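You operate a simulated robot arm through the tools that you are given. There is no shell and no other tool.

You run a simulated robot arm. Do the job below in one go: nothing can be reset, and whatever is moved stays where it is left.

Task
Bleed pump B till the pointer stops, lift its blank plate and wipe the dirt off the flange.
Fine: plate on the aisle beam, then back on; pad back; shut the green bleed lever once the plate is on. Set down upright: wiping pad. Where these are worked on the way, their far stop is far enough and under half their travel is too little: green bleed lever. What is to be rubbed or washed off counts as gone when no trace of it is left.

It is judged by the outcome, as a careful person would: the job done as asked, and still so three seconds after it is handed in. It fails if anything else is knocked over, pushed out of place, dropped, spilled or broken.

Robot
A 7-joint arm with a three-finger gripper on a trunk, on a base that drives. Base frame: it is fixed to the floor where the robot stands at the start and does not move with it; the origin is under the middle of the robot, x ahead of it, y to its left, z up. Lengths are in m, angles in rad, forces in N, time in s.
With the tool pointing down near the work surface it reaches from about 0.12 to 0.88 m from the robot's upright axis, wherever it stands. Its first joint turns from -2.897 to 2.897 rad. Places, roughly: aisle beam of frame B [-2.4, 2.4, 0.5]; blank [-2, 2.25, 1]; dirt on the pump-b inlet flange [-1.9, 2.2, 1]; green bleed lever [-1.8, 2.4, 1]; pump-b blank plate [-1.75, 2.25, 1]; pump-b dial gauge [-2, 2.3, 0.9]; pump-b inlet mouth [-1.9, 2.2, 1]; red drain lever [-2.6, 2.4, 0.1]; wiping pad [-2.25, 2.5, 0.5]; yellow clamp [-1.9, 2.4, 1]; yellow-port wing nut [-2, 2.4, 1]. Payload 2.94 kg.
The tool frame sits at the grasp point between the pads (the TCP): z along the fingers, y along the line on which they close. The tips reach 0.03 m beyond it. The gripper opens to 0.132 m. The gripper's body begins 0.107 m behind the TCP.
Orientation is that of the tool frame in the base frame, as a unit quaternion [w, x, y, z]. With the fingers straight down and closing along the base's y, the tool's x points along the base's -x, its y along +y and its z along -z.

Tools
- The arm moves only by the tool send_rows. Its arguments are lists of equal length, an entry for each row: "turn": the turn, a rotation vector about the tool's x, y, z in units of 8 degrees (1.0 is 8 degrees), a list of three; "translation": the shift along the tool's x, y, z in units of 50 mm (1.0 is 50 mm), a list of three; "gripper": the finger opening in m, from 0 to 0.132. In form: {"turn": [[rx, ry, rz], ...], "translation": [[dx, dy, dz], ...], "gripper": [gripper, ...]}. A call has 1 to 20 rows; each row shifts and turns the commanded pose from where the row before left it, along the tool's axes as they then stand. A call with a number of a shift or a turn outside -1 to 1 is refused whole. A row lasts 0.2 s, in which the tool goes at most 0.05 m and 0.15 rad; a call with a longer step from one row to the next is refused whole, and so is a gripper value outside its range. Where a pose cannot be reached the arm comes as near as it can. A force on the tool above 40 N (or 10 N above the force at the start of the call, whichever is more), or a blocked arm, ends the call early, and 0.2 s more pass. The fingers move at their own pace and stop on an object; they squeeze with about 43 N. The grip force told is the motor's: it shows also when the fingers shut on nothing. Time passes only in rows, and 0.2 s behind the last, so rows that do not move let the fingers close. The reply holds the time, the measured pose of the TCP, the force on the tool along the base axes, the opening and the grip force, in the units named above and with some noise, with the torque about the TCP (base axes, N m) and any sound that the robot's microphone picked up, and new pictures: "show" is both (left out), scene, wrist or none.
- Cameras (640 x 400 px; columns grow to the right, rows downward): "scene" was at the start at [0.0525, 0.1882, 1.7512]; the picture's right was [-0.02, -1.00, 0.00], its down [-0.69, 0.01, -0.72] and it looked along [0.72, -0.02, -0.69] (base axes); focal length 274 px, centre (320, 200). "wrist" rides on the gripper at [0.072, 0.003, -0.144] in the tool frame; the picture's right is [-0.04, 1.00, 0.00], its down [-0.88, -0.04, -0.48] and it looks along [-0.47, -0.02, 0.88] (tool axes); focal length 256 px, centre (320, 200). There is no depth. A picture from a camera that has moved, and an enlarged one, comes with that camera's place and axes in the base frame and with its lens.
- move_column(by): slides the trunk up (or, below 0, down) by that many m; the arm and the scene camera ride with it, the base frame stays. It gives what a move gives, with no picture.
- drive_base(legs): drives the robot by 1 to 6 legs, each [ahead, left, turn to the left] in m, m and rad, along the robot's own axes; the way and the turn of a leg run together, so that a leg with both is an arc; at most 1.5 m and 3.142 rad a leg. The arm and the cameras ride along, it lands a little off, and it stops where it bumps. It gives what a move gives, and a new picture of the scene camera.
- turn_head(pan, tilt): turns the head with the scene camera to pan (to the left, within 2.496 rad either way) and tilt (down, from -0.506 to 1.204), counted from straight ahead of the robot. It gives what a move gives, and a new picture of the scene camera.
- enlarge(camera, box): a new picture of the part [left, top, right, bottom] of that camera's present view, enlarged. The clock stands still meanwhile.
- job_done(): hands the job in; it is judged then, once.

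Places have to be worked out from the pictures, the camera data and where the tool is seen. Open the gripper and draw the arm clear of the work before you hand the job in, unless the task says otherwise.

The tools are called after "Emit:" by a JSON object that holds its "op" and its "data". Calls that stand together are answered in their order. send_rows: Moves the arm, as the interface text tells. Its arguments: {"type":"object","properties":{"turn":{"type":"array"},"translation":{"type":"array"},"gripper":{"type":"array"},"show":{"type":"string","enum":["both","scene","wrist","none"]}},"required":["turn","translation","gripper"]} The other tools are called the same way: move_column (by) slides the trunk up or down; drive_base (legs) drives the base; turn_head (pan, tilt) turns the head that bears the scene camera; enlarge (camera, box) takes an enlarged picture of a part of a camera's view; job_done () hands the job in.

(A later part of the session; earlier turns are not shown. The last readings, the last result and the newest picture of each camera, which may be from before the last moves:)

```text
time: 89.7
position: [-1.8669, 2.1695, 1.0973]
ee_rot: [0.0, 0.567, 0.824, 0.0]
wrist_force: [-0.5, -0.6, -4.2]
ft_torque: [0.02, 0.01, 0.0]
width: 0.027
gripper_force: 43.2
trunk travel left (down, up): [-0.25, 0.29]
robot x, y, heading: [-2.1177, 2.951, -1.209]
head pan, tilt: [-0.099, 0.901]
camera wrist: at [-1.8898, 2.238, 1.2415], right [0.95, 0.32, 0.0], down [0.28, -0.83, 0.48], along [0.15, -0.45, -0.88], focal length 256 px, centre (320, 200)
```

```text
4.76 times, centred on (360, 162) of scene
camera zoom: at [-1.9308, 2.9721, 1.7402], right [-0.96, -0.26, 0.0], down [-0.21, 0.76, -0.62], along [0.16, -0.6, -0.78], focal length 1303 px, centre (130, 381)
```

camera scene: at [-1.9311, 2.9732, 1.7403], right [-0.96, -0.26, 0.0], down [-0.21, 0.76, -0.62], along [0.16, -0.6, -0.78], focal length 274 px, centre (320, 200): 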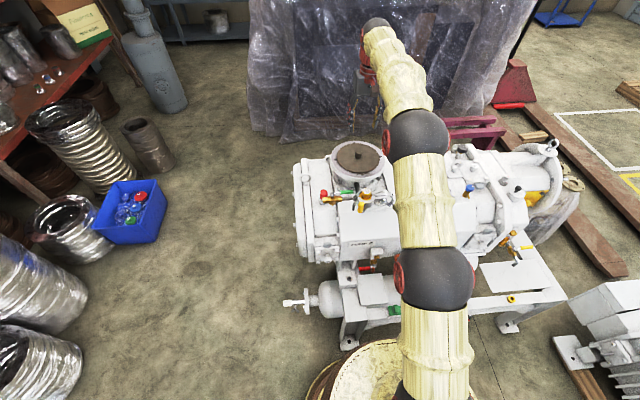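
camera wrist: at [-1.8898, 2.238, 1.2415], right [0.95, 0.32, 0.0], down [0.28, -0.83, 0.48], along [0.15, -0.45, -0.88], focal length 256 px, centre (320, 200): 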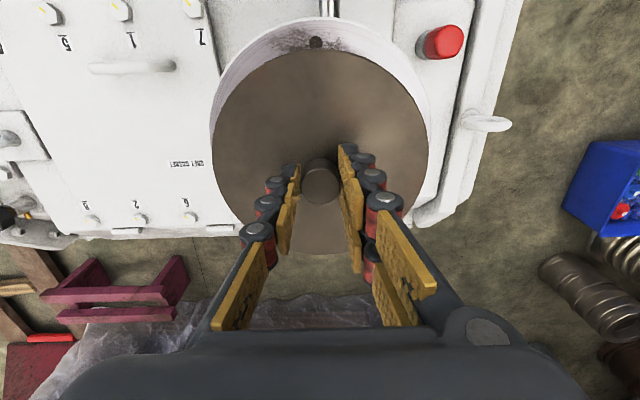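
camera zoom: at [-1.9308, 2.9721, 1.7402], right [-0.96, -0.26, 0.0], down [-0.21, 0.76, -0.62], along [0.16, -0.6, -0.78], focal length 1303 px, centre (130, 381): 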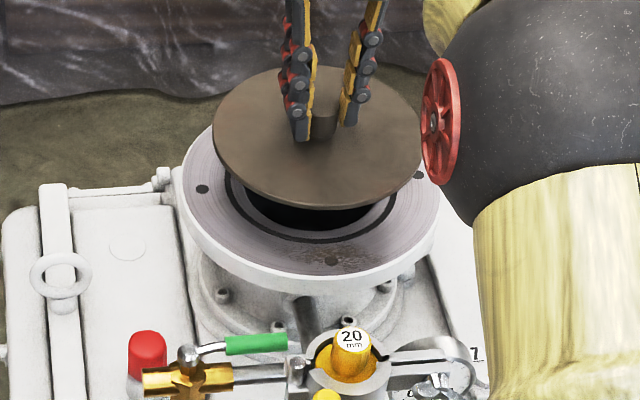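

The plate is up (about 0.4 kg) and the dirt is visible on the aisle side of the flange. I raise it, draw back over the aisle, and move west toward the free stretch of beam at about (-2.39, 2.44).

Emit:
{"op": "send_rows", "data": {"turn": [[0, 0, 0], [0, 0, 0], [0, 0, 0], [0, 0, 0], [0, 0, 0], [0, 0, 0], [0, 0, 0], [0, 0, 0], [0, 0, 0], [0, 0, 0], [0, 0, 0], [0, 0, 0], [0, 0, 0], [0, 0, 0], [0, 0, 0], [0, 0, 0]], "translation": [[0, 0, -0.5], [0, 0, -0.7], [0, 0, -0.7], [0.4, 0, -0.2], [0.7, 0, 0], [0.7, 0, 0], [0.7, 0, 0], [0.7, 0, 0], [0.7, 0, 0], [0.7, 0, 0], [0.7, 0, 0], [0.7, 0, 0], [0.7, 0, 0], [0.7, 0, 0], [0.7, 0, 0], [0.7, 0, 0]], "gripper": [0.01, 0.01, 0.01, 0.01, 0.01, 0.01, 0.01, 0.01, 0.01, 0.01, 0.01, 0.01, 0.01, 0.01, 0.01, 0.01], "show": "both"}}

Emit:
{"op": "enlarge", "data": {"camera": "scene", "box": [300, 120, 420, 204]}}

```text
time: 93.1
position: [-2.0264, 2.5819, 1.2043]
ee_rot: [-0.001, 0.567, 0.824, -0.001]
wrist_force: [-0.7, 0.7, -4.1]
ft_torque: [0.0, 0.0, 0.0]
width: 0.0271
gripper_force: 43.1
trunk travel left (down, up): [-0.25, 0.29]
robot x, y, heading: [-2.1189, 2.9498, -1.209]
head pan, tilt: [-0.099, 0.901]
camera scene: at [-1.9313, 2.9738, 1.7403], right [-0.96, -0.26, 0.0], down [-0.21, 0.76, -0.62], along [0.16, -0.6, -0.78], focal length 274 px, centre (320, 200)
camera wrist: at [-2.0488, 2.6497, 1.3478], right [0.95, 0.32, 0.0], down [0.28, -0.83, 0.48], along [0.15, -0.45, -0.88], focal length 256 px, centre (320, 200)
```

scene: 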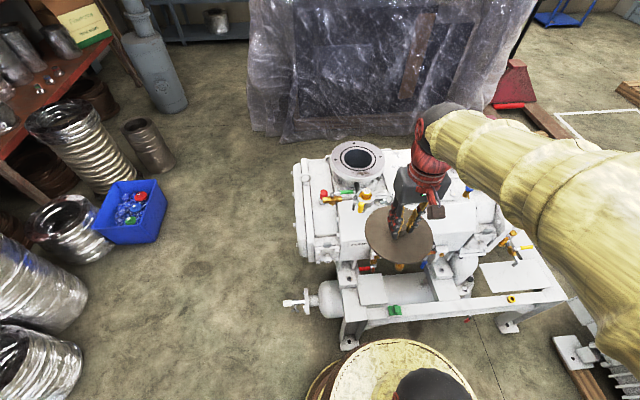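
wrist: 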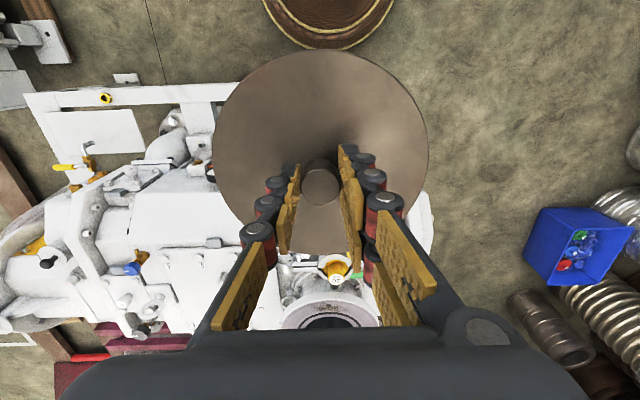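

```text
4.76 times, centred on (360, 162) of scene
camera zoom: at [-1.9313, 2.9738, 1.7403], right [-0.96, -0.26, 0.0], down [-0.21, 0.76, -0.62], along [0.16, -0.6, -0.78], focal length 1303 px, centre (130, 381)
```

zoom: 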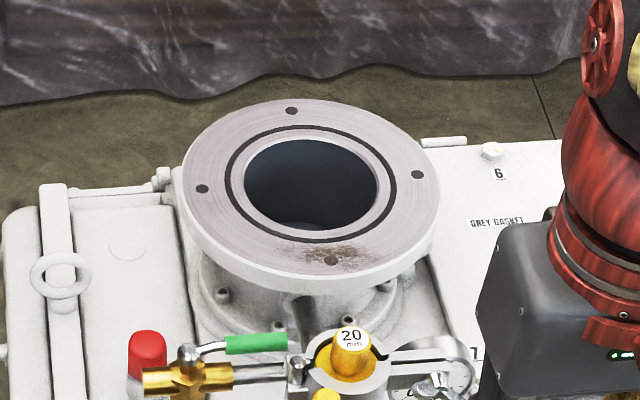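

Flange and dirt are now clearly visible. I measure the beam with the enlarged wrist and scene pictures before going west and down.

Emit:
{"op": "enlarge", "data": {"camera": "wrist", "box": [20, 60, 260, 210]}}

Emit:
{"op": "enlarge", "data": {"camera": "scene", "box": [330, 220, 580, 360]}}

```text
2.67 times, centred on (140, 135) of wrist
camera zoom: at [-2.0488, 2.6497, 1.3478], right [0.95, 0.32, 0.0], down [0.28, -0.83, 0.48], along [0.15, -0.45, -0.88], focal length 683 px, centre (800, 373)
```

zoom: 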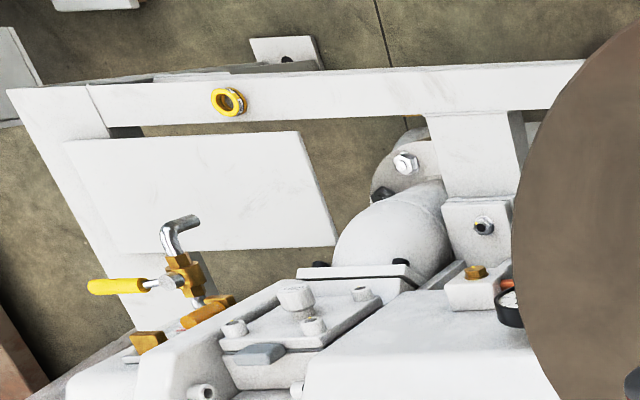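

```text
2.56 times, centred on (455, 290) of scene
camera zoom: at [-1.9313, 2.9738, 1.7403], right [-0.96, -0.26, 0.0], down [-0.21, 0.76, -0.62], along [0.16, -0.6, -0.78], focal length 700 px, centre (-26, -30)
```

zoom: 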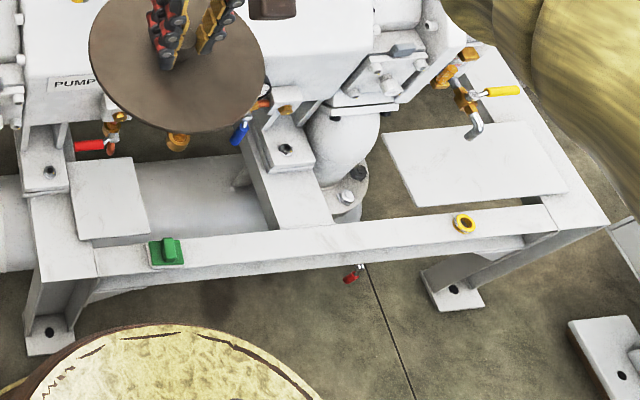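

Beam centreline near x = -2.37 is at y ≈ 2.457, z ≈ 0.5, about 5 cm wide, clear of the pad, ring and bolt. I move there at height.

Emit:
{"op": "send_rows", "data": {"turn": [[0, 0, 0], [0, 0, 0], [0, 0, 0], [0, 0, 0], [0, 0, 0], [0, 0, 0], [0, 0, 0], [0, 0, 0], [0, 0, 0], [0, 0, 0], [0, 0, 0], [0, 0, 0], [0, 0, 0], [0, 0, 0]], "translation": [[0.012, -0.731, 0], [0.012, -0.731, 0], [0.012, -0.731, 0], [0.012, -0.731, 0], [0.012, -0.731, 0], [0.012, -0.731, 0], [0.012, -0.731, 0], [0.012, -0.731, 0], [0.012, -0.731, 0], [0.012, -0.731, 0], [0, 0, 0.7], [0, 0, 0.7], [0, 0, 0.7], [0, 0, 0]], "gripper": [0.01, 0.01, 0.01, 0.01, 0.01, 0.01, 0.01, 0.01, 0.01, 0.01, 0.01, 0.01, 0.01, 0.01], "show": "both"}}

```text
time: 96.1
position: [-2.3665, 2.4554, 1.0989]
ee_rot: [-0.001, 0.567, 0.823, 0.0]
wrist_force: [-0.7, -0.6, -4.4]
ft_torque: [0.04, 0.01, 0.06]
width: 0.0269
gripper_force: 42.9
trunk travel left (down, up): [-0.25, 0.29]
robot x, y, heading: [-2.1177, 2.951, -1.205]
head pan, tilt: [-0.099, 0.901]
camera scene: at [-1.9313, 2.9727, 1.7403], right [-0.96, -0.26, 0.0], down [-0.21, 0.76, -0.62], along [0.16, -0.6, -0.78], focal length 274 px, centre (320, 200)
camera wrist: at [-2.3898, 2.5236, 1.2428], right [0.95, 0.32, 0.0], down [0.28, -0.83, 0.48], along [0.15, -0.45, -0.88], focal length 256 px, centre (320, 200)
```

scene: 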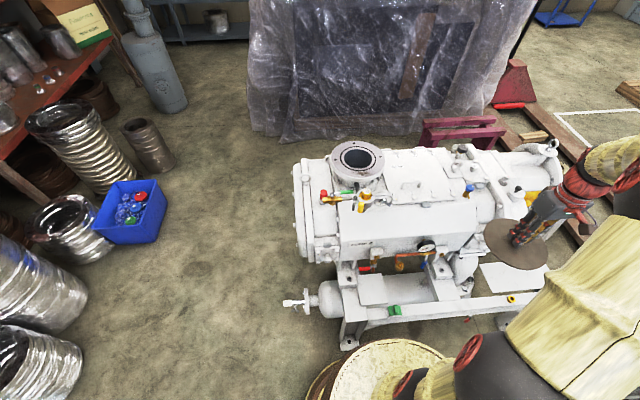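
wrist: 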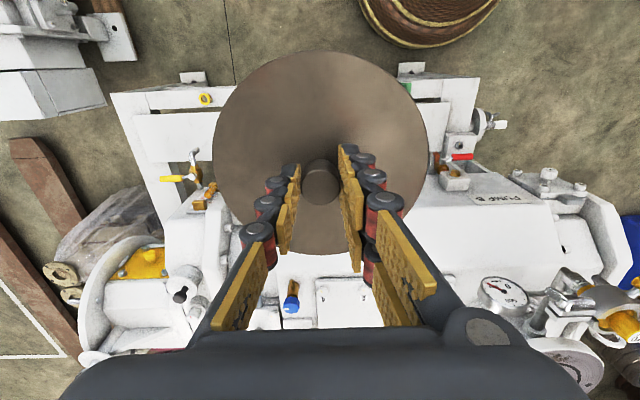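

Plate is above the spot. I lower most of the way and look again.

Emit:
{"op": "send_rows", "data": {"turn": [[0, 0, 0], [0, 0, 0], [0, 0, 0], [0, 0, 0], [0, 0, 0], [0, 0, 0], [0, 0, 0], [0, 0, 0], [0, 0, 0], [0, 0, 0], [0, 0, 0], [0, 0, 0], [0, 0, 0]], "translation": [[0, 0, 0.75], [0, 0, 0.75], [0, 0, 0.75], [0, 0, 0.75], [0, 0, 0.75], [0, 0, 0.75], [0, 0, 0.75], [0, 0, 0.75], [0, 0, 0.75], [0, 0, 0.75], [0, 0, 0.75], [0, 0, 0.75], [0, 0, 0]], "gripper": [0.01, 0.01, 0.01, 0.01, 0.01, 0.01, 0.01, 0.01, 0.01, 0.01, 0.01, 0.01, 0.01], "show": "both"}}

Emit:
{"op": "enlarge", "data": {"camera": "scene", "box": [360, 220, 540, 350]}}

```text
time: 98.9
position: [-2.3681, 2.4555, 0.6466]
ee_rot: [-0.001, 0.567, 0.824, 0.0]
wrist_force: [0.1, 0.1, -4.6]
ft_torque: [0.02, -0.01, 0.02]
width: 0.0271
gripper_force: 43.1
trunk travel left (down, up): [-0.25, 0.29]
robot x, y, heading: [-2.1183, 2.9528, -1.206]
head pan, tilt: [-0.099, 0.901]
camera scene: at [-1.9317, 2.9722, 1.7404], right [-0.96, -0.26, 0.0], down [-0.21, 0.76, -0.62], along [0.16, -0.6, -0.78], focal length 274 px, centre (320, 200)
camera wrist: at [-2.3907, 2.5242, 0.79], right [0.95, 0.32, 0.0], down [0.28, -0.83, 0.48], along [0.15, -0.45, -0.88], focal length 256 px, centre (320, 200)
```

scene: 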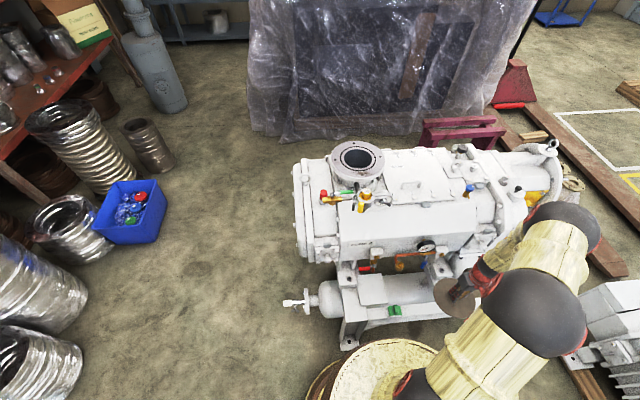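
wrist: 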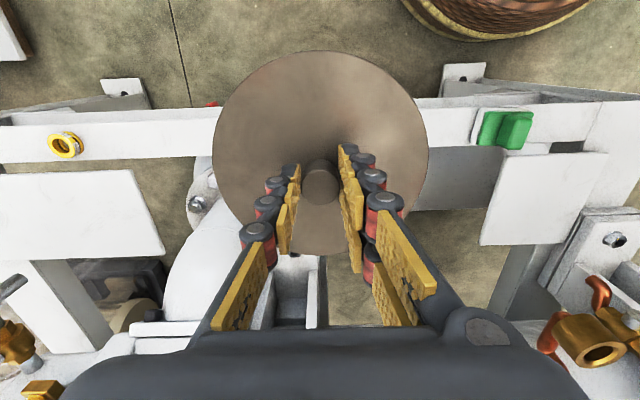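

```text
3.08 times, centred on (450, 285) of scene
camera zoom: at [-1.9317, 2.9722, 1.7404], right [-0.96, -0.26, 0.0], down [-0.21, 0.76, -0.62], along [0.16, -0.6, -0.78], focal length 842 px, centre (-80, -62)
```

zoom: 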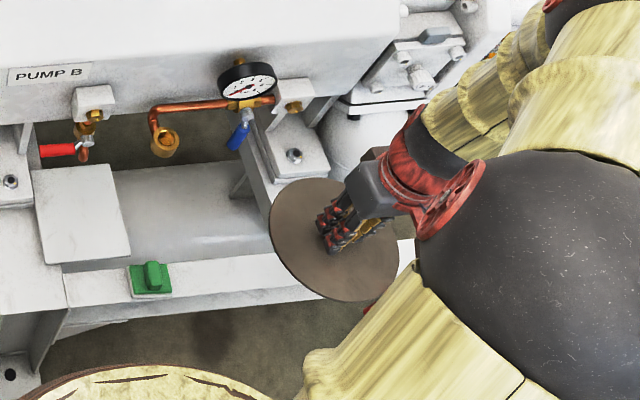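

The beam centre runs about 6 mm aisle-ward of the TCP. I correct that and lower in slow steps until the beam takes the weight.

Emit:
{"op": "send_rows", "data": {"turn": [[0, 0, 0], [0, 0, 0], [0, 0, 0], [0, 0, 0], [0, 0, 0]], "translation": [[0.12, 0, 0.4], [0, 0, 0.4], [0, 0, 0.4], [0, 0, 0.3], [0, 0, 0]], "gripper": [0.01, 0.01, 0.01, 0.01, 0.01], "show": "wrist"}}

Emit:
{"op": "enlarge", "data": {"camera": "scene", "box": [360, 220, 540, 350]}}

```text
time: 100.1
position: [-2.3715, 2.461, 0.5719]
ee_rot: [0.0, 0.567, 0.824, 0.0]
wrist_force: [1.0, -0.9, -4.0]
ft_torque: [0.02, -0.01, -0.01]
width: 0.027
gripper_force: 42.6
trunk travel left (down, up): [-0.25, 0.29]
robot x, y, heading: [-2.1178, 2.9486, -1.209]
head pan, tilt: [-0.099, 0.901]
camera wrist: at [-2.3934, 2.5299, 0.7157], right [0.95, 0.32, 0.0], down [0.28, -0.83, 0.48], along [0.15, -0.45, -0.88], focal length 256 px, centre (320, 200)
```

wrist: 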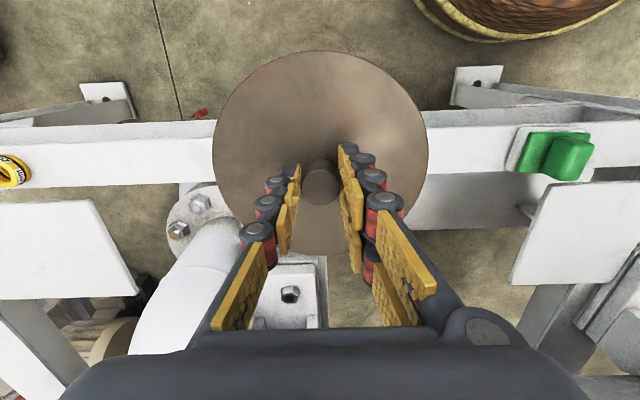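

```text
3.08 times, centred on (450, 285) of scene
camera zoom: at [-1.9316, 2.9724, 1.7403], right [-0.96, -0.26, 0.0], down [-0.21, 0.76, -0.62], along [0.16, -0.6, -0.78], focal length 842 px, centre (-80, -62)
```

zoom: 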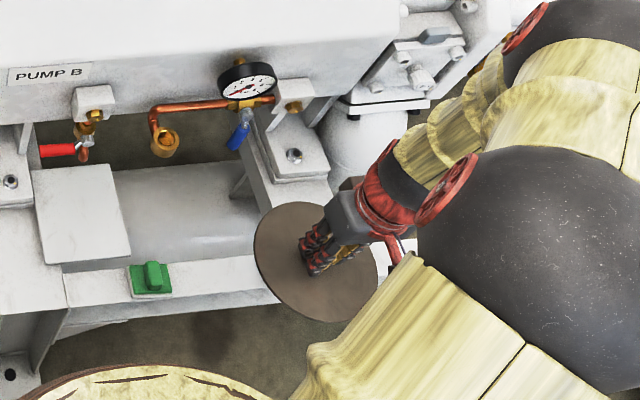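

Still about 8 mm off-centre; I shift a bit more toward the aisle and lower in 4 mm steps.

Emit:
{"op": "send_rows", "data": {"turn": [[0, 0, 0], [0, 0, 0], [0, 0, 0], [0, 0, 0], [0, 0, 0]], "translation": [[0.15, 0, 0.08], [0, 0, 0.08], [0, 0, 0.08], [0, 0, 0.08], [0, 0, 0]], "gripper": [0.01, 0.01, 0.01, 0.01, 0.01], "show": "wrist"}}

```text
time: 101.3
position: [-2.3732, 2.4683, 0.5567]
ee_rot: [-0.001, 0.567, 0.824, 0.0]
wrist_force: [0.2, 0.5, -4.3]
ft_torque: [0.03, 0.02, 0.02]
width: 0.027
gripper_force: 43.3
trunk travel left (down, up): [-0.25, 0.29]
robot x, y, heading: [-2.1209, 2.9535, -1.207]
head pan, tilt: [-0.099, 0.901]
camera wrist: at [-2.3954, 2.5363, 0.7009], right [0.95, 0.32, 0.0], down [0.28, -0.83, 0.48], along [0.15, -0.45, -0.88], focal length 256 px, centre (320, 200)
```

wrist: 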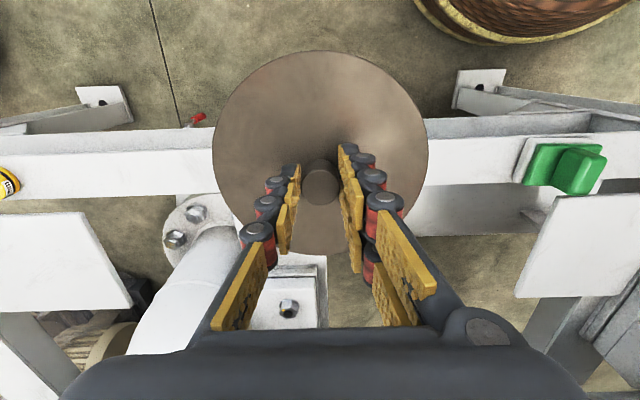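

The bright strip is the beam's top (y ≈ 2.444–2.482), so its centre is ≈ 2.463; I shift back 5 mm and keep lowering.

Emit:
{"op": "send_rows", "data": {"turn": [[0, 0, 0], [0, 0, 0], [0, 0, 0], [0, 0, 0]], "translation": [[-0.1, 0, 0.06], [0, 0, 0.08], [0, 0, 0.08], [0, 0, 0]], "gripper": [0.01, 0.01, 0.01, 0.01], "show": "none"}}

Emit:
{"op": "send_rows", "data": {"turn": [[0, 0, 0], [0, 0, 0]], "translation": [[0, 0, 0.06], [0, 0, 0]], "gripper": [0.01, 0.01], "show": "wrist"}}

```text
time: 102.3
position: [-2.3719, 2.4637, 0.5456]
ee_rot: [0.001, 0.567, 0.824, 0.0]
wrist_force: [0.4, 0.0, -4.5]
ft_torque: [0.03, 0.0, -0.01]
width: 0.0272
gripper_force: 43.2
trunk travel left (down, up): [-0.25, 0.29]
robot x, y, heading: [-2.1153, 2.9528, -1.205]
head pan, tilt: [-0.099, 0.901]
```

```text
time: 102.9
position: [-2.3713, 2.4622, 0.5431]
ee_rot: [0.0, 0.567, 0.824, 0.001]
wrist_force: [-0.2, 0.6, -3.7]
ft_torque: [0.01, -0.01, 0.01]
width: 0.0269
gripper_force: 43.4
trunk travel left (down, up): [-0.25, 0.29]
robot x, y, heading: [-2.1193, 2.9536, -1.209]
head pan, tilt: [-0.099, 0.901]
camera wrist: at [-2.3941, 2.5312, 0.687], right [0.95, 0.32, 0.0], down [0.28, -0.83, 0.48], along [0.15, -0.45, -0.88], focal length 256 px, centre (320, 200)
```

wrist: 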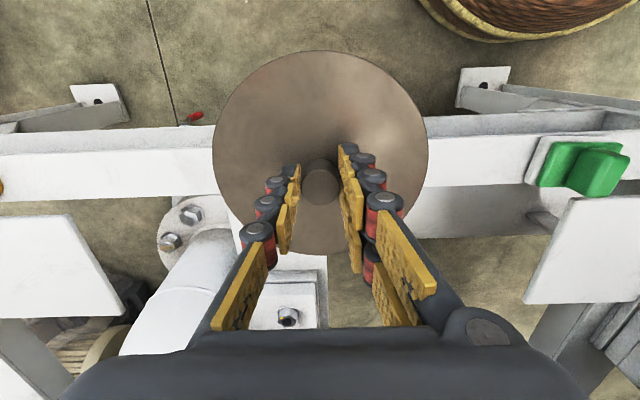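

No contact yet; I keep lowering in 3 mm steps.

Emit:
{"op": "send_rows", "data": {"turn": [[0, 0, 0], [0, 0, 0]], "translation": [[0, 0, 0.06], [0, 0, 0.06]], "gripper": [0.01, 0.01], "show": "none"}}

Emit:
{"op": "send_rows", "data": {"turn": [[0, 0, 0], [0, 0, 0]], "translation": [[0, 0, 0.06], [0, 0, 0]], "gripper": [0.01, 0.01], "show": "none"}}

Emit:
{"op": "enlarge", "data": {"camera": "scene", "box": [400, 260, 500, 330]}}

```text
time: 103.5
position: [-2.3722, 2.4636, 0.5372]
ee_rot: [0.0, 0.567, 0.824, 0.0]
wrist_force: [-0.3, -0.1, -4.5]
ft_torque: [0.04, 0.03, 0.02]
width: 0.0268
gripper_force: 42.4
trunk travel left (down, up): [-0.25, 0.29]
robot x, y, heading: [-2.1159, 2.9507, -1.211]
head pan, tilt: [-0.099, 0.901]
```

```text
time: 104.1
position: [-2.3727, 2.4638, 0.5349]
ee_rot: [0.0, 0.567, 0.824, 0.001]
wrist_force: [0.9, -0.2, -4.0]
ft_torque: [0.05, 0.04, 0.01]
width: 0.0272
gripper_force: 42.9
trunk travel left (down, up): [-0.25, 0.29]
robot x, y, heading: [-2.1179, 2.9509, -1.204]
head pan, tilt: [-0.099, 0.901]
```

```text
5.71 times, centred on (450, 295) of scene
camera zoom: at [-1.9316, 2.9725, 1.7403], right [-0.96, -0.26, 0.0], down [-0.21, 0.76, -0.62], along [0.16, -0.6, -0.78], focal length 1563 px, centre (-423, -343)
```

zoom: 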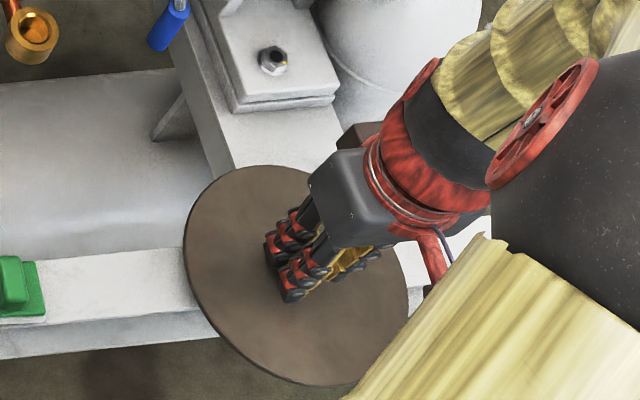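

The plate's centre looks right over the beam. I continue down in small steps until contact.

Emit:
{"op": "send_rows", "data": {"turn": [[0, 0, 0], [0, 0, 0], [0, 0, 0]], "translation": [[0, 0, 0.06], [0, 0, 0.06], [0, 0, 0]], "gripper": [0.01, 0.01, 0.01], "show": "none"}}

Emit:
{"op": "send_rows", "data": {"turn": [[0, 0, 0], [0, 0, 0]], "translation": [[0, 0, 0.06], [0, 0, 0]], "gripper": [0.01, 0.01], "show": "wrist"}}

```text
time: 104.9
position: [-2.372, 2.4626, 0.5294]
ee_rot: [0.001, 0.567, 0.824, 0.0]
wrist_force: [-0.7, -0.1, -3.1]
ft_torque: [0.01, 0.02, -0.01]
width: 0.0269
gripper_force: 43.1
trunk travel left (down, up): [-0.25, 0.29]
robot x, y, heading: [-2.1163, 2.9516, -1.206]
head pan, tilt: [-0.099, 0.901]
```

```text
time: 105.5
position: [-2.3723, 2.4625, 0.5258]
ee_rot: [0.001, 0.566, 0.824, 0.0]
wrist_force: [-0.8, -0.1, -3.5]
ft_torque: [0.02, 0.0, -0.02]
width: 0.0269
gripper_force: 43.4
trunk travel left (down, up): [-0.25, 0.29]
robot x, y, heading: [-2.121, 2.9528, -1.207]
head pan, tilt: [-0.099, 0.901]
camera wrist: at [-2.3943, 2.5316, 0.6695], right [0.95, 0.32, 0.0], down [0.28, -0.83, 0.48], along [0.15, -0.45, -0.88], focal length 256 px, centre (320, 200)
```

wrist: 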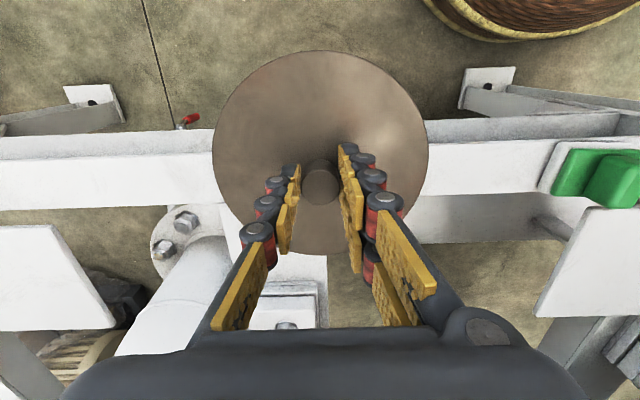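

Still hanging free; continuing.

Emit:
{"op": "send_rows", "data": {"turn": [[0, 0, 0], [0, 0, 0], [0, 0, 0]], "translation": [[0, 0, 0.06], [0, 0, 0.06], [0, 0, 0]], "gripper": [0.01, 0.01, 0.01], "show": "none"}}

Emit:
{"op": "send_rows", "data": {"turn": [[0, 0, 0], [0, 0, 0], [0, 0, 0]], "translation": [[0, 0, 0.06], [0, 0, 0.06], [0, 0, 0]], "gripper": [0.01, 0.01, 0.01], "show": "wrist"}}

Emit:
{"op": "enlarge", "data": {"camera": "scene", "box": [400, 260, 500, 330]}}

```text
time: 106.3
position: [-2.3722, 2.4639, 0.5193]
ee_rot: [-0.001, 0.567, 0.824, -0.001]
wrist_force: [-0.2, -0.8, -3.9]
ft_torque: [0.04, -0.04, 0.01]
width: 0.0271
gripper_force: 42.9
trunk travel left (down, up): [-0.25, 0.29]
robot x, y, heading: [-2.1161, 2.9499, -1.204]
head pan, tilt: [-0.099, 0.901]
```

```text
time: 107.1
position: [-2.372, 2.4627, 0.5148]
ee_rot: [0.0, 0.567, 0.824, 0.0]
wrist_force: [-0.4, 0.4, -4.2]
ft_torque: [0.01, 0.03, -0.01]
width: 0.0269
gripper_force: 42.8
trunk travel left (down, up): [-0.25, 0.29]
robot x, y, heading: [-2.121, 2.9527, -1.205]
head pan, tilt: [-0.099, 0.901]
camera wrist: at [-2.3947, 2.5315, 0.6575], right [0.95, 0.32, 0.0], down [0.28, -0.83, 0.48], along [0.15, -0.45, -0.88], focal length 256 px, centre (320, 200)
```

wrist: 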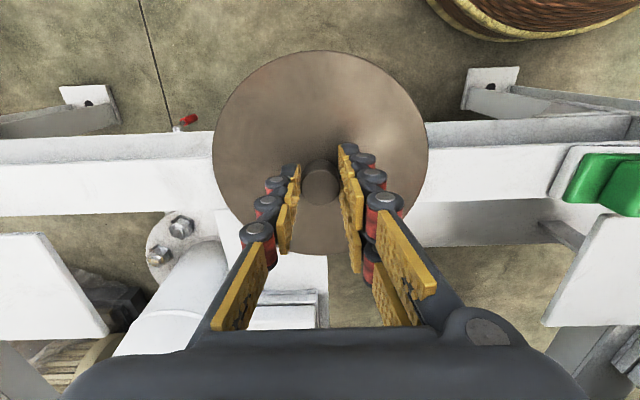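

```text
5.71 times, centred on (450, 295) of scene
camera zoom: at [-1.9316, 2.9725, 1.7403], right [-0.96, -0.26, 0.0], down [-0.21, 0.76, -0.62], along [0.16, -0.6, -0.78], focal length 1563 px, centre (-423, -343)
```

zoom: 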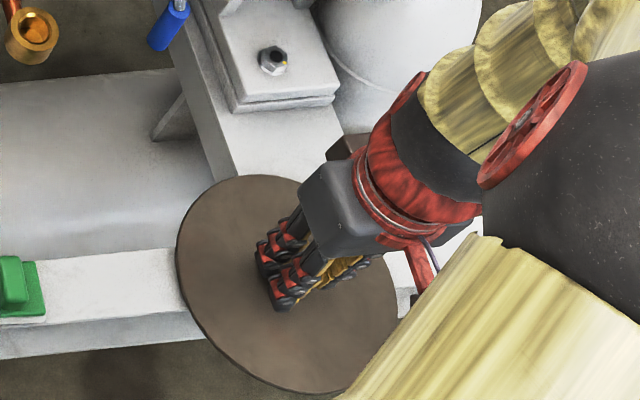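

Re-triangulating, the beam top is nearer z ≈ 0.47 and its centre y ≈ 2.453. I shift 10 mm inward and lower on.

Emit:
{"op": "send_rows", "data": {"turn": [[0, 0, 0], [0, 0, 0], [0, 0, 0]], "translation": [[-0.2, 0, 0], [0, 0, 0.06], [0, 0, 0]], "gripper": [0.01, 0.01, 0.01], "show": "none"}}

Emit:
{"op": "send_rows", "data": {"turn": [[0, 0, 0], [0, 0, 0]], "translation": [[0, 0, 0.06], [0, 0, 0]], "gripper": [0.01, 0.01], "show": "none"}}

Emit:
{"op": "send_rows", "data": {"turn": [[0, 0, 0], [0, 0, 0]], "translation": [[0, 0, 0.06], [0, 0, 0]], "gripper": [0.01, 0.01], "show": "wrist"}}

Emit:
{"op": "enlarge", "data": {"camera": "scene", "box": [400, 260, 500, 330]}}

```text
time: 107.9
position: [-2.3684, 2.4531, 0.5124]
ee_rot: [0.001, 0.567, 0.823, 0.0]
wrist_force: [5.8, 5.9, 27.4]
ft_torque: [0.22, -0.22, 0.02]
width: 0.0268
gripper_force: 42.8
trunk travel left (down, up): [-0.25, 0.29]
robot x, y, heading: [-2.1132, 2.9511, -1.21]
head pan, tilt: [-0.099, 0.901]
```

```text
time: 108.5
position: [-2.3677, 2.4521, 0.5095]
ee_rot: [0.0, 0.567, 0.824, -0.003]
wrist_force: [12.2, 1.1, 27.9]
ft_torque: [-0.12, -0.47, 0.1]
width: 0.027
gripper_force: 43.1
trunk travel left (down, up): [-0.25, 0.29]
robot x, y, heading: [-2.1179, 2.9485, -1.207]
head pan, tilt: [-0.099, 0.901]
```

```text
time: 109.1
position: [-2.3683, 2.4538, 0.5052]
ee_rot: [0.0, 0.567, 0.824, -0.001]
wrist_force: [10.5, 0.6, 25.1]
ft_torque: [-0.07, -0.38, 0.08]
width: 0.0269
gripper_force: 43.2
trunk travel left (down, up): [-0.25, 0.29]
robot x, y, heading: [-2.1176, 2.9499, -1.204]
head pan, tilt: [-0.099, 0.901]
camera wrist: at [-2.3909, 2.5223, 0.6488], right [0.95, 0.32, 0.0], down [0.28, -0.83, 0.48], along [0.15, -0.45, -0.88], focal length 256 px, centre (320, 200)
```

wrist: 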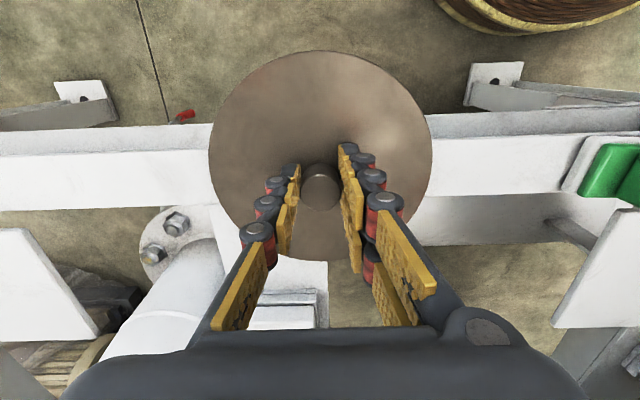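

```text
5.71 times, centred on (450, 295) of scene
camera zoom: at [-1.93, 2.9744, 1.7401], right [-0.96, -0.26, 0.0], down [-0.21, 0.76, -0.62], along [0.16, -0.6, -0.78], focal length 1563 px, centre (-423, -343)
```

zoom: 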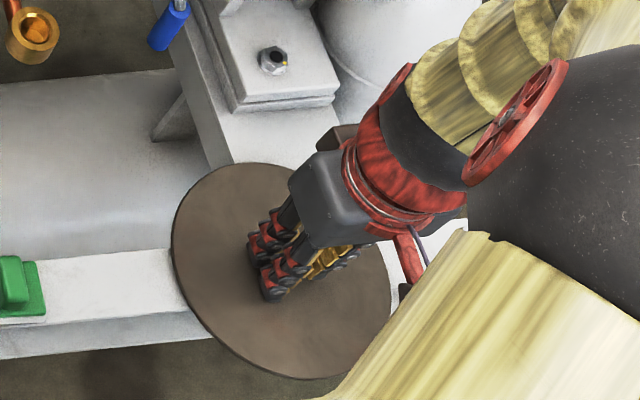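

The beam has taken the weight (contact near TCP z ≈ 0.513; the fingers slid slightly down the knob). I ease the push and open the gripper.

Emit:
{"op": "send_rows", "data": {"turn": [[0, 0, 0], [0, 0, 0], [0, 0, 0], [0, 0, 0]], "translation": [[0, 0, -0.04], [0, 0, 0], [0, 0, 0], [0, 0, 0]], "gripper": [0.027, 0.045, 0.06, 0.06], "show": "wrist"}}

Emit:
{"op": "enlarge", "data": {"camera": "scene", "box": [400, 260, 500, 330]}}

```text
time: 110.1
position: [-2.3704, 2.4534, 0.5069]
ee_rot: [0.0, 0.568, 0.823, 0.0]
wrist_force: [-0.3, -0.2, 0.4]
ft_torque: [-0.01, 0.01, 0.0]
width: 0.06
gripper_force: 0.1
trunk travel left (down, up): [-0.25, 0.29]
robot x, y, heading: [-2.1185, 2.948, -1.202]
head pan, tilt: [-0.099, 0.901]
camera wrist: at [-2.3912, 2.5221, 0.6503], right [0.95, 0.32, 0.0], down [0.28, -0.83, 0.48], along [0.15, -0.45, -0.88], focal length 256 px, centre (320, 200)
```

wrist: 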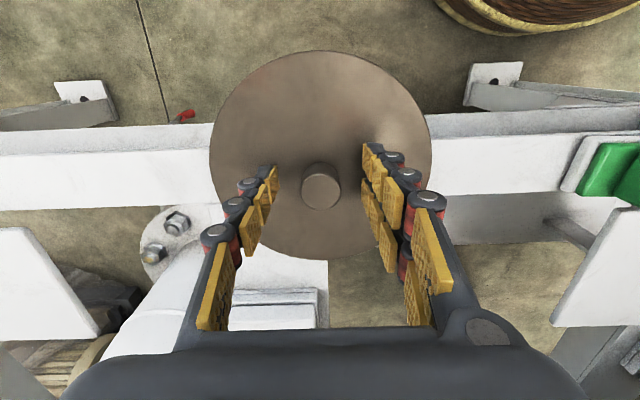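

```text
5.71 times, centred on (450, 295) of scene
camera zoom: at [-1.9314, 2.9728, 1.7403], right [-0.96, -0.26, 0.0], down [-0.21, 0.76, -0.62], along [0.16, -0.6, -0.78], focal length 1563 px, centre (-423, -343)
```

zoom: 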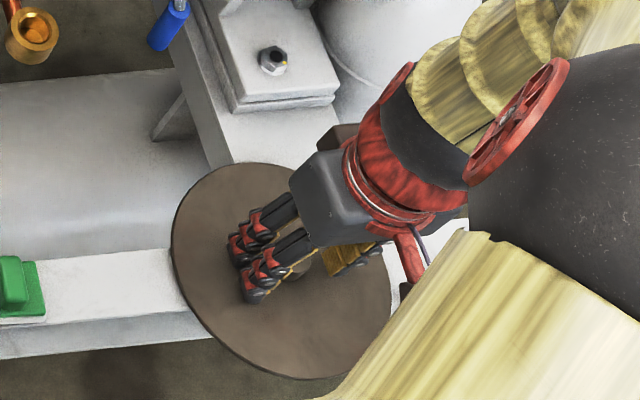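

The plate stays put, flat on the beam. I lift clear and look at both plate and pad.

Emit:
{"op": "send_rows", "data": {"turn": [[0, 0, 0], [0, 0, 0], [0, 0, 0], [0, 0, 0], [0, 0, 0], [0, 0, 0], [0, 0, 0]], "translation": [[0, 0, -0.4], [0, 0, -0.8], [0, 0, -0.9], [0, 0, -0.9], [0, 0.5, -0.8], [0, 0.5, 0], [0, 0, 0]], "gripper": [0.06, 0.06, 0.06, 0.06, 0.06, 0.06, 0.06], "show": "both"}}

Emit:
{"op": "enlarge", "data": {"camera": "wrist", "box": [180, 90, 520, 300]}}

Emit:
{"op": "enlarge", "data": {"camera": "scene", "box": [360, 250, 480, 334]}}

```text
time: 111.7
position: [-2.322, 2.473, 0.6965]
ee_rot: [0.0, 0.567, 0.824, 0.0]
wrist_force: [-0.8, -0.9, 0.2]
ft_torque: [0.02, 0.01, 0.01]
width: 0.0601
gripper_force: 0.0
trunk travel left (down, up): [-0.25, 0.29]
robot x, y, heading: [-2.1173, 2.9553, -1.204]
head pan, tilt: [-0.099, 0.901]
camera scene: at [-1.9313, 2.9725, 1.7402], right [-0.96, -0.26, 0.0], down [-0.21, 0.76, -0.62], along [0.16, -0.6, -0.78], focal length 274 px, centre (320, 200)
camera wrist: at [-2.3453, 2.5408, 0.841], right [0.95, 0.32, 0.0], down [0.28, -0.83, 0.48], along [0.15, -0.45, -0.88], focal length 256 px, centre (320, 200)
```

scene: 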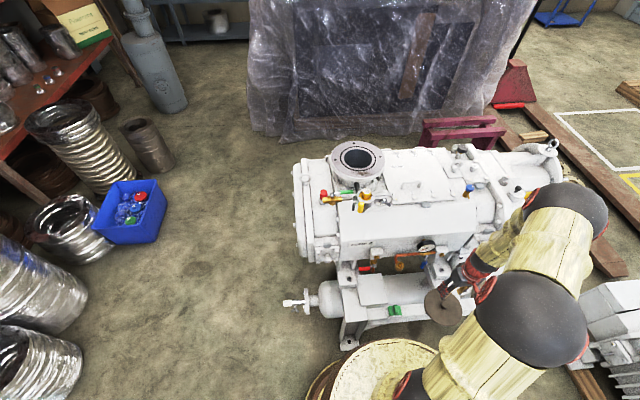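
wrist: 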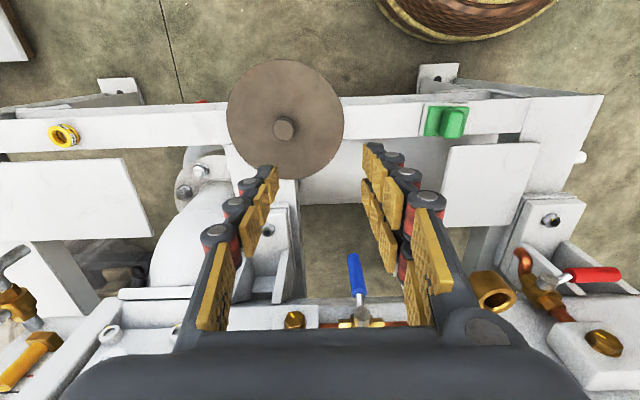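

```text
1.88 times, centred on (350, 195) of wrist
camera zoom: at [-2.3453, 2.5408, 0.841], right [0.95, 0.32, 0.0], down [0.28, -0.83, 0.48], along [0.15, -0.45, -0.88], focal length 482 px, centre (264, 209)
```

zoom: 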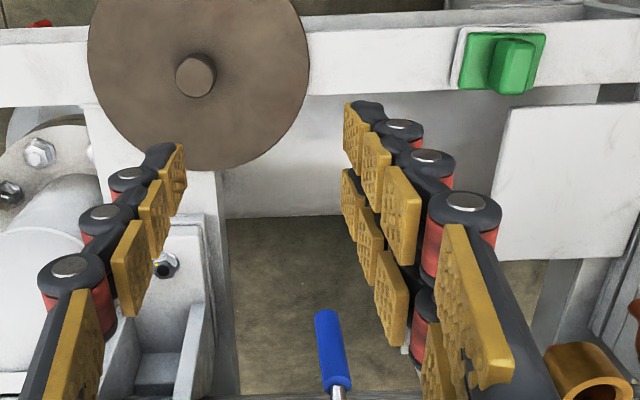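

```text
4.76 times, centred on (420, 292) of scene
camera zoom: at [-1.9313, 2.9725, 1.7402], right [-0.96, -0.26, 0.0], down [-0.21, 0.76, -0.62], along [0.16, -0.6, -0.78], focal length 1303 px, centre (-156, -238)
```

zoom: 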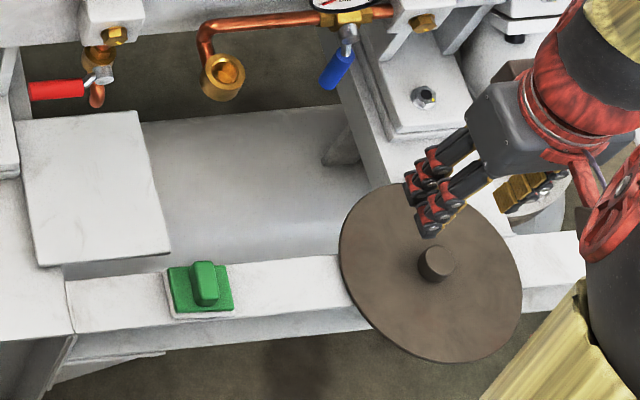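

The plate lies flat and centred on the beam. The pad is a green block with a ridge grip at about (-2.157, 2.528); I move above it.

Emit:
{"op": "send_rows", "data": {"turn": [[0, 0, 0], [0, 0, 0], [0, 0, 0], [0, 0, 0], [0, 0, 0]], "translation": [[-0.04, 0.868, 0], [-0.04, 0.868, 0], [-0.04, 0.868, 0.4], [-0.04, 0.868, 0.4], [0, 0, 0.4]], "gripper": [0.06, 0.06, 0.06, 0.06, 0.06], "show": "both"}}

Emit:
{"op": "enlarge", "data": {"camera": "wrist", "box": [220, 100, 420, 240]}}

Emit:
{"op": "enlarge", "data": {"camera": "scene", "box": [360, 250, 480, 334]}}

```text
time: 112.9
position: [-2.1552, 2.5251, 0.6363]
ee_rot: [0.001, 0.567, 0.824, 0.001]
wrist_force: [0.1, 0.0, 0.4]
ft_torque: [0.01, 0.02, 0.03]
width: 0.06
gripper_force: 0.0
trunk travel left (down, up): [-0.25, 0.29]
robot x, y, heading: [-2.1157, 2.9539, -1.206]
head pan, tilt: [-0.099, 0.901]
camera scene: at [-1.9307, 2.973, 1.7402], right [-0.96, -0.26, 0.0], down [-0.21, 0.76, -0.62], along [0.16, -0.6, -0.78], focal length 274 px, centre (320, 200)
camera wrist: at [-2.1781, 2.5928, 0.7803], right [0.95, 0.32, 0.0], down [0.28, -0.83, 0.48], along [0.15, -0.45, -0.88], focal length 256 px, centre (320, 200)
```

scene: 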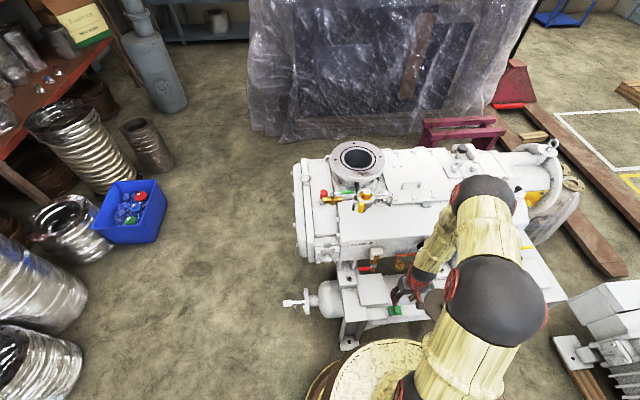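
wrist: 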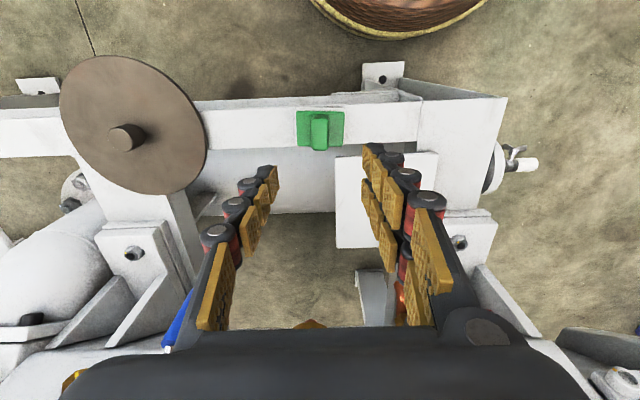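

```text
2.86 times, centred on (320, 170) of wrist
camera zoom: at [-2.1781, 2.5928, 0.7803], right [0.95, 0.32, 0.0], down [0.28, -0.83, 0.48], along [0.15, -0.45, -0.88], focal length 731 px, centre (320, 286)
```

zoom: 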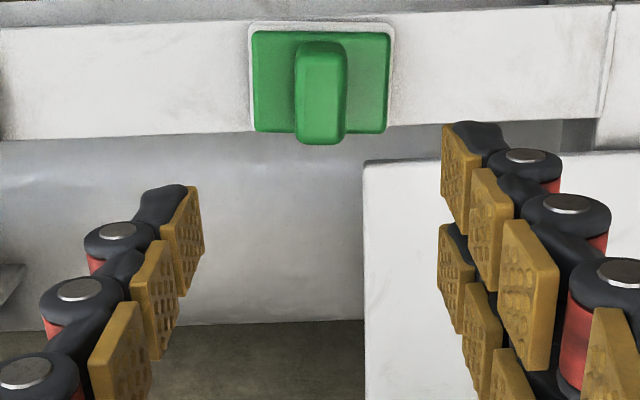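

```text
4.76 times, centred on (420, 292) of scene
camera zoom: at [-1.9307, 2.973, 1.7402], right [-0.96, -0.26, 0.0], down [-0.21, 0.76, -0.62], along [0.16, -0.6, -0.78], focal length 1303 px, centre (-156, -238)
```

zoom: 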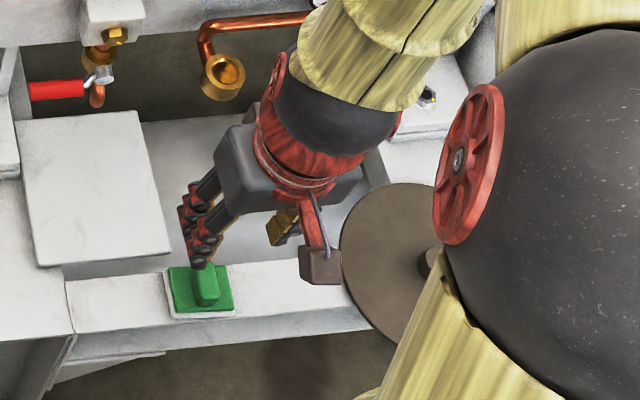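

The ridge is right below, ~5 mm toward the aisle. I descend to about TCP z 0.53 and look.

Emit:
{"op": "send_rows", "data": {"turn": [[0, 0, 0], [0, 0, 0], [0, 0, 0], [0, 0, 0], [0, 0, 0]], "translation": [[0.1, 0, 0.5], [0, 0, 0.5], [0, 0, 0.5], [0, 0, 0.5], [0, 0, 0]], "gripper": [0.05, 0.05, 0.05, 0.05, 0.05], "show": "wrist"}}

Emit:
{"op": "enlarge", "data": {"camera": "wrist", "box": [220, 100, 420, 240]}}

Emit:
{"op": "enlarge", "data": {"camera": "scene", "box": [380, 290, 430, 325]}}

```text
time: 114.1
position: [-2.157, 2.5329, 0.5364]
ee_rot: [-0.001, 0.567, 0.824, -0.001]
wrist_force: [-0.3, -0.1, -0.6]
ft_torque: [-0.03, 0.02, 0.02]
width: 0.05
gripper_force: 0.1
trunk travel left (down, up): [-0.25, 0.29]
robot x, y, heading: [-2.1181, 2.9519, -1.206]
head pan, tilt: [-0.099, 0.901]
camera wrist: at [-2.1804, 2.6003, 0.6797], right [0.95, 0.32, 0.0], down [0.28, -0.83, 0.48], along [0.15, -0.45, -0.88], focal length 256 px, centre (320, 200)
```

wrist: 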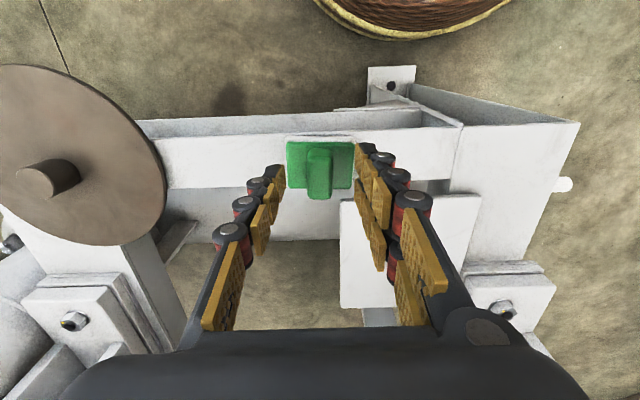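

```text
2.86 times, centred on (320, 170) of wrist
camera zoom: at [-2.1804, 2.6003, 0.6797], right [0.95, 0.32, 0.0], down [0.28, -0.83, 0.48], along [0.15, -0.45, -0.88], focal length 731 px, centre (320, 286)
```

zoom: 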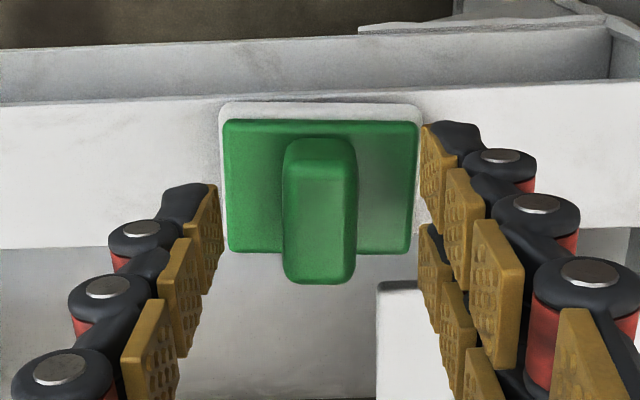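

```text
11.43 times, centred on (405, 308) of scene
camera zoom: at [-1.9312, 2.9726, 1.7403], right [-0.96, -0.26, 0.0], down [-0.21, 0.76, -0.62], along [0.16, -0.6, -0.78], focal length 3126 px, centre (-651, -1029)
```

zoom: 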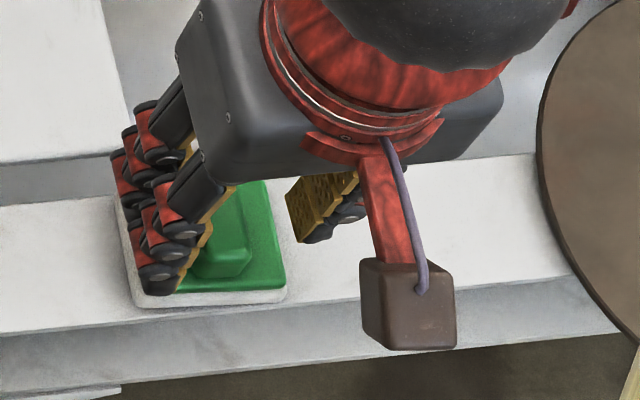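

Tips are at the level of the ridge top; I go down 18 mm more, then close on the ridge.

Emit:
{"op": "send_rows", "data": {"turn": [[0, 0, 0], [0, 0, 0], [0, 0, 0], [0, 0, 0]], "translation": [[-0.06, 0, 0.1], [0, 0, 0.15], [0, 0, 0.11], [0, 0, 0]], "gripper": [0.045, 0.045, 0.045, 0.045], "show": "wrist"}}

Emit:
{"op": "enlarge", "data": {"camera": "wrist", "box": [220, 100, 420, 240]}}

Emit:
{"op": "enlarge", "data": {"camera": "scene", "box": [380, 290, 430, 325]}}

```text
time: 115.1
position: [-2.1585, 2.5281, 0.5181]
ee_rot: [0.0, 0.566, 0.824, 0.0]
wrist_force: [-0.1, -0.4, 1.0]
ft_torque: [0.0, 0.0, -0.04]
width: 0.0452
gripper_force: 0.0
trunk travel left (down, up): [-0.25, 0.29]
robot x, y, heading: [-2.1182, 2.9529, -1.204]
head pan, tilt: [-0.099, 0.901]
camera wrist: at [-2.1797, 2.5971, 0.6626], right [0.95, 0.32, 0.0], down [0.28, -0.83, 0.48], along [0.15, -0.45, -0.88], focal length 256 px, centre (320, 200)
```

wrist: 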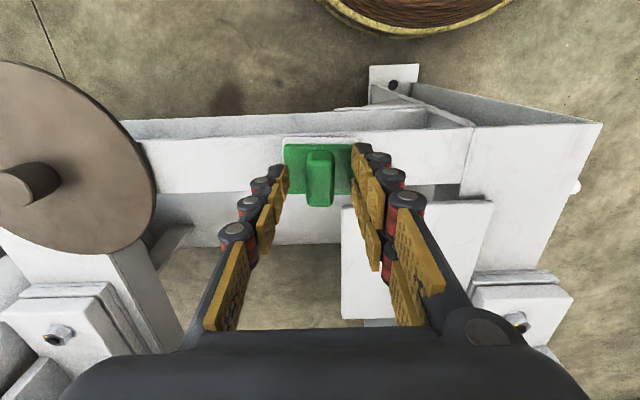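

```text
2.86 times, centred on (320, 170) of wrist
camera zoom: at [-2.1797, 2.5971, 0.6626], right [0.95, 0.32, 0.0], down [0.28, -0.83, 0.48], along [0.15, -0.45, -0.88], focal length 731 px, centre (320, 286)
```

zoom: 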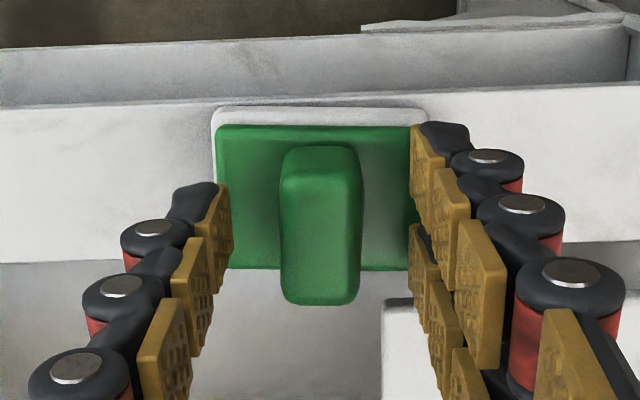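

```text
11.43 times, centred on (405, 308) of scene
camera zoom: at [-1.9312, 2.9728, 1.7403], right [-0.96, -0.26, 0.0], down [-0.21, 0.76, -0.62], along [0.16, -0.6, -0.78], focal length 3126 px, centre (-651, -1029)
```

zoom: 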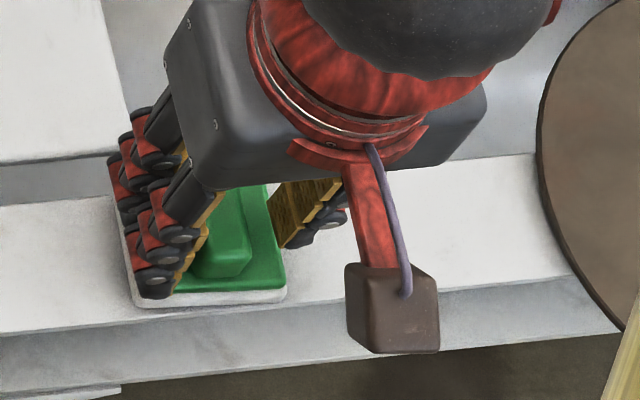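

Well centred over the ridge. I go 3 mm lower and close.

Emit:
{"op": "send_rows", "data": {"turn": [[0, 0, 0], [0, 0, 0], [0, 0, 0], [0, 0, 0], [0, 0, 0]], "translation": [[0, 0, 0.06], [0, 0, 0], [0, 0, 0], [0, 0, 0], [0, 0, 0]], "gripper": [0.045, 0.005, 0.005, 0.005, 0.005], "show": "wrist"}}

Emit:
{"op": "enlarge", "data": {"camera": "wrist", "box": [220, 100, 420, 240]}}

```text
time: 116.3
position: [-2.1577, 2.5289, 0.516]
ee_rot: [0.0, 0.568, 0.823, 0.001]
wrist_force: [0.1, -0.3, -0.2]
ft_torque: [-0.04, 0.01, -0.02]
width: 0.0191
gripper_force: 36.5
trunk travel left (down, up): [-0.25, 0.29]
robot x, y, heading: [-2.1199, 2.9464, -1.207]
head pan, tilt: [-0.099, 0.901]
camera wrist: at [-2.1798, 2.5969, 0.6597], right [0.95, 0.32, 0.0], down [0.28, -0.83, 0.48], along [0.15, -0.45, -0.88], focal length 256 px, centre (320, 200)
```

wrist: 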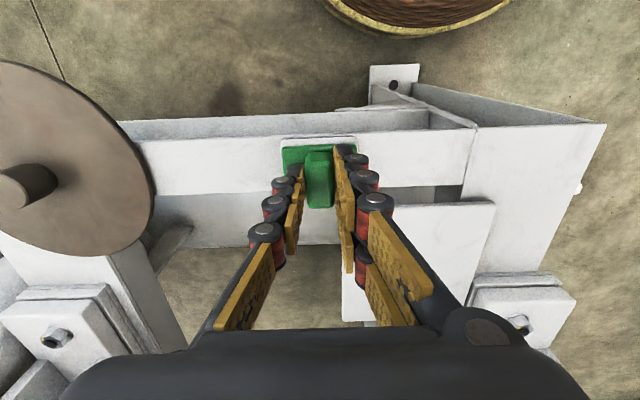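

```text
2.86 times, centred on (320, 170) of wrist
camera zoom: at [-2.1798, 2.5969, 0.6597], right [0.95, 0.32, 0.0], down [0.28, -0.83, 0.48], along [0.15, -0.45, -0.88], focal length 731 px, centre (320, 286)
```

zoom: 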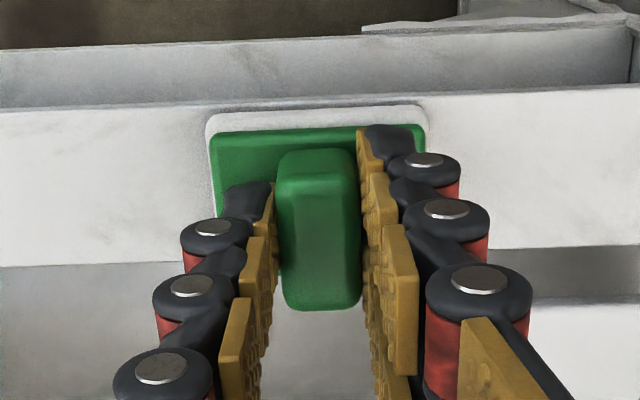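

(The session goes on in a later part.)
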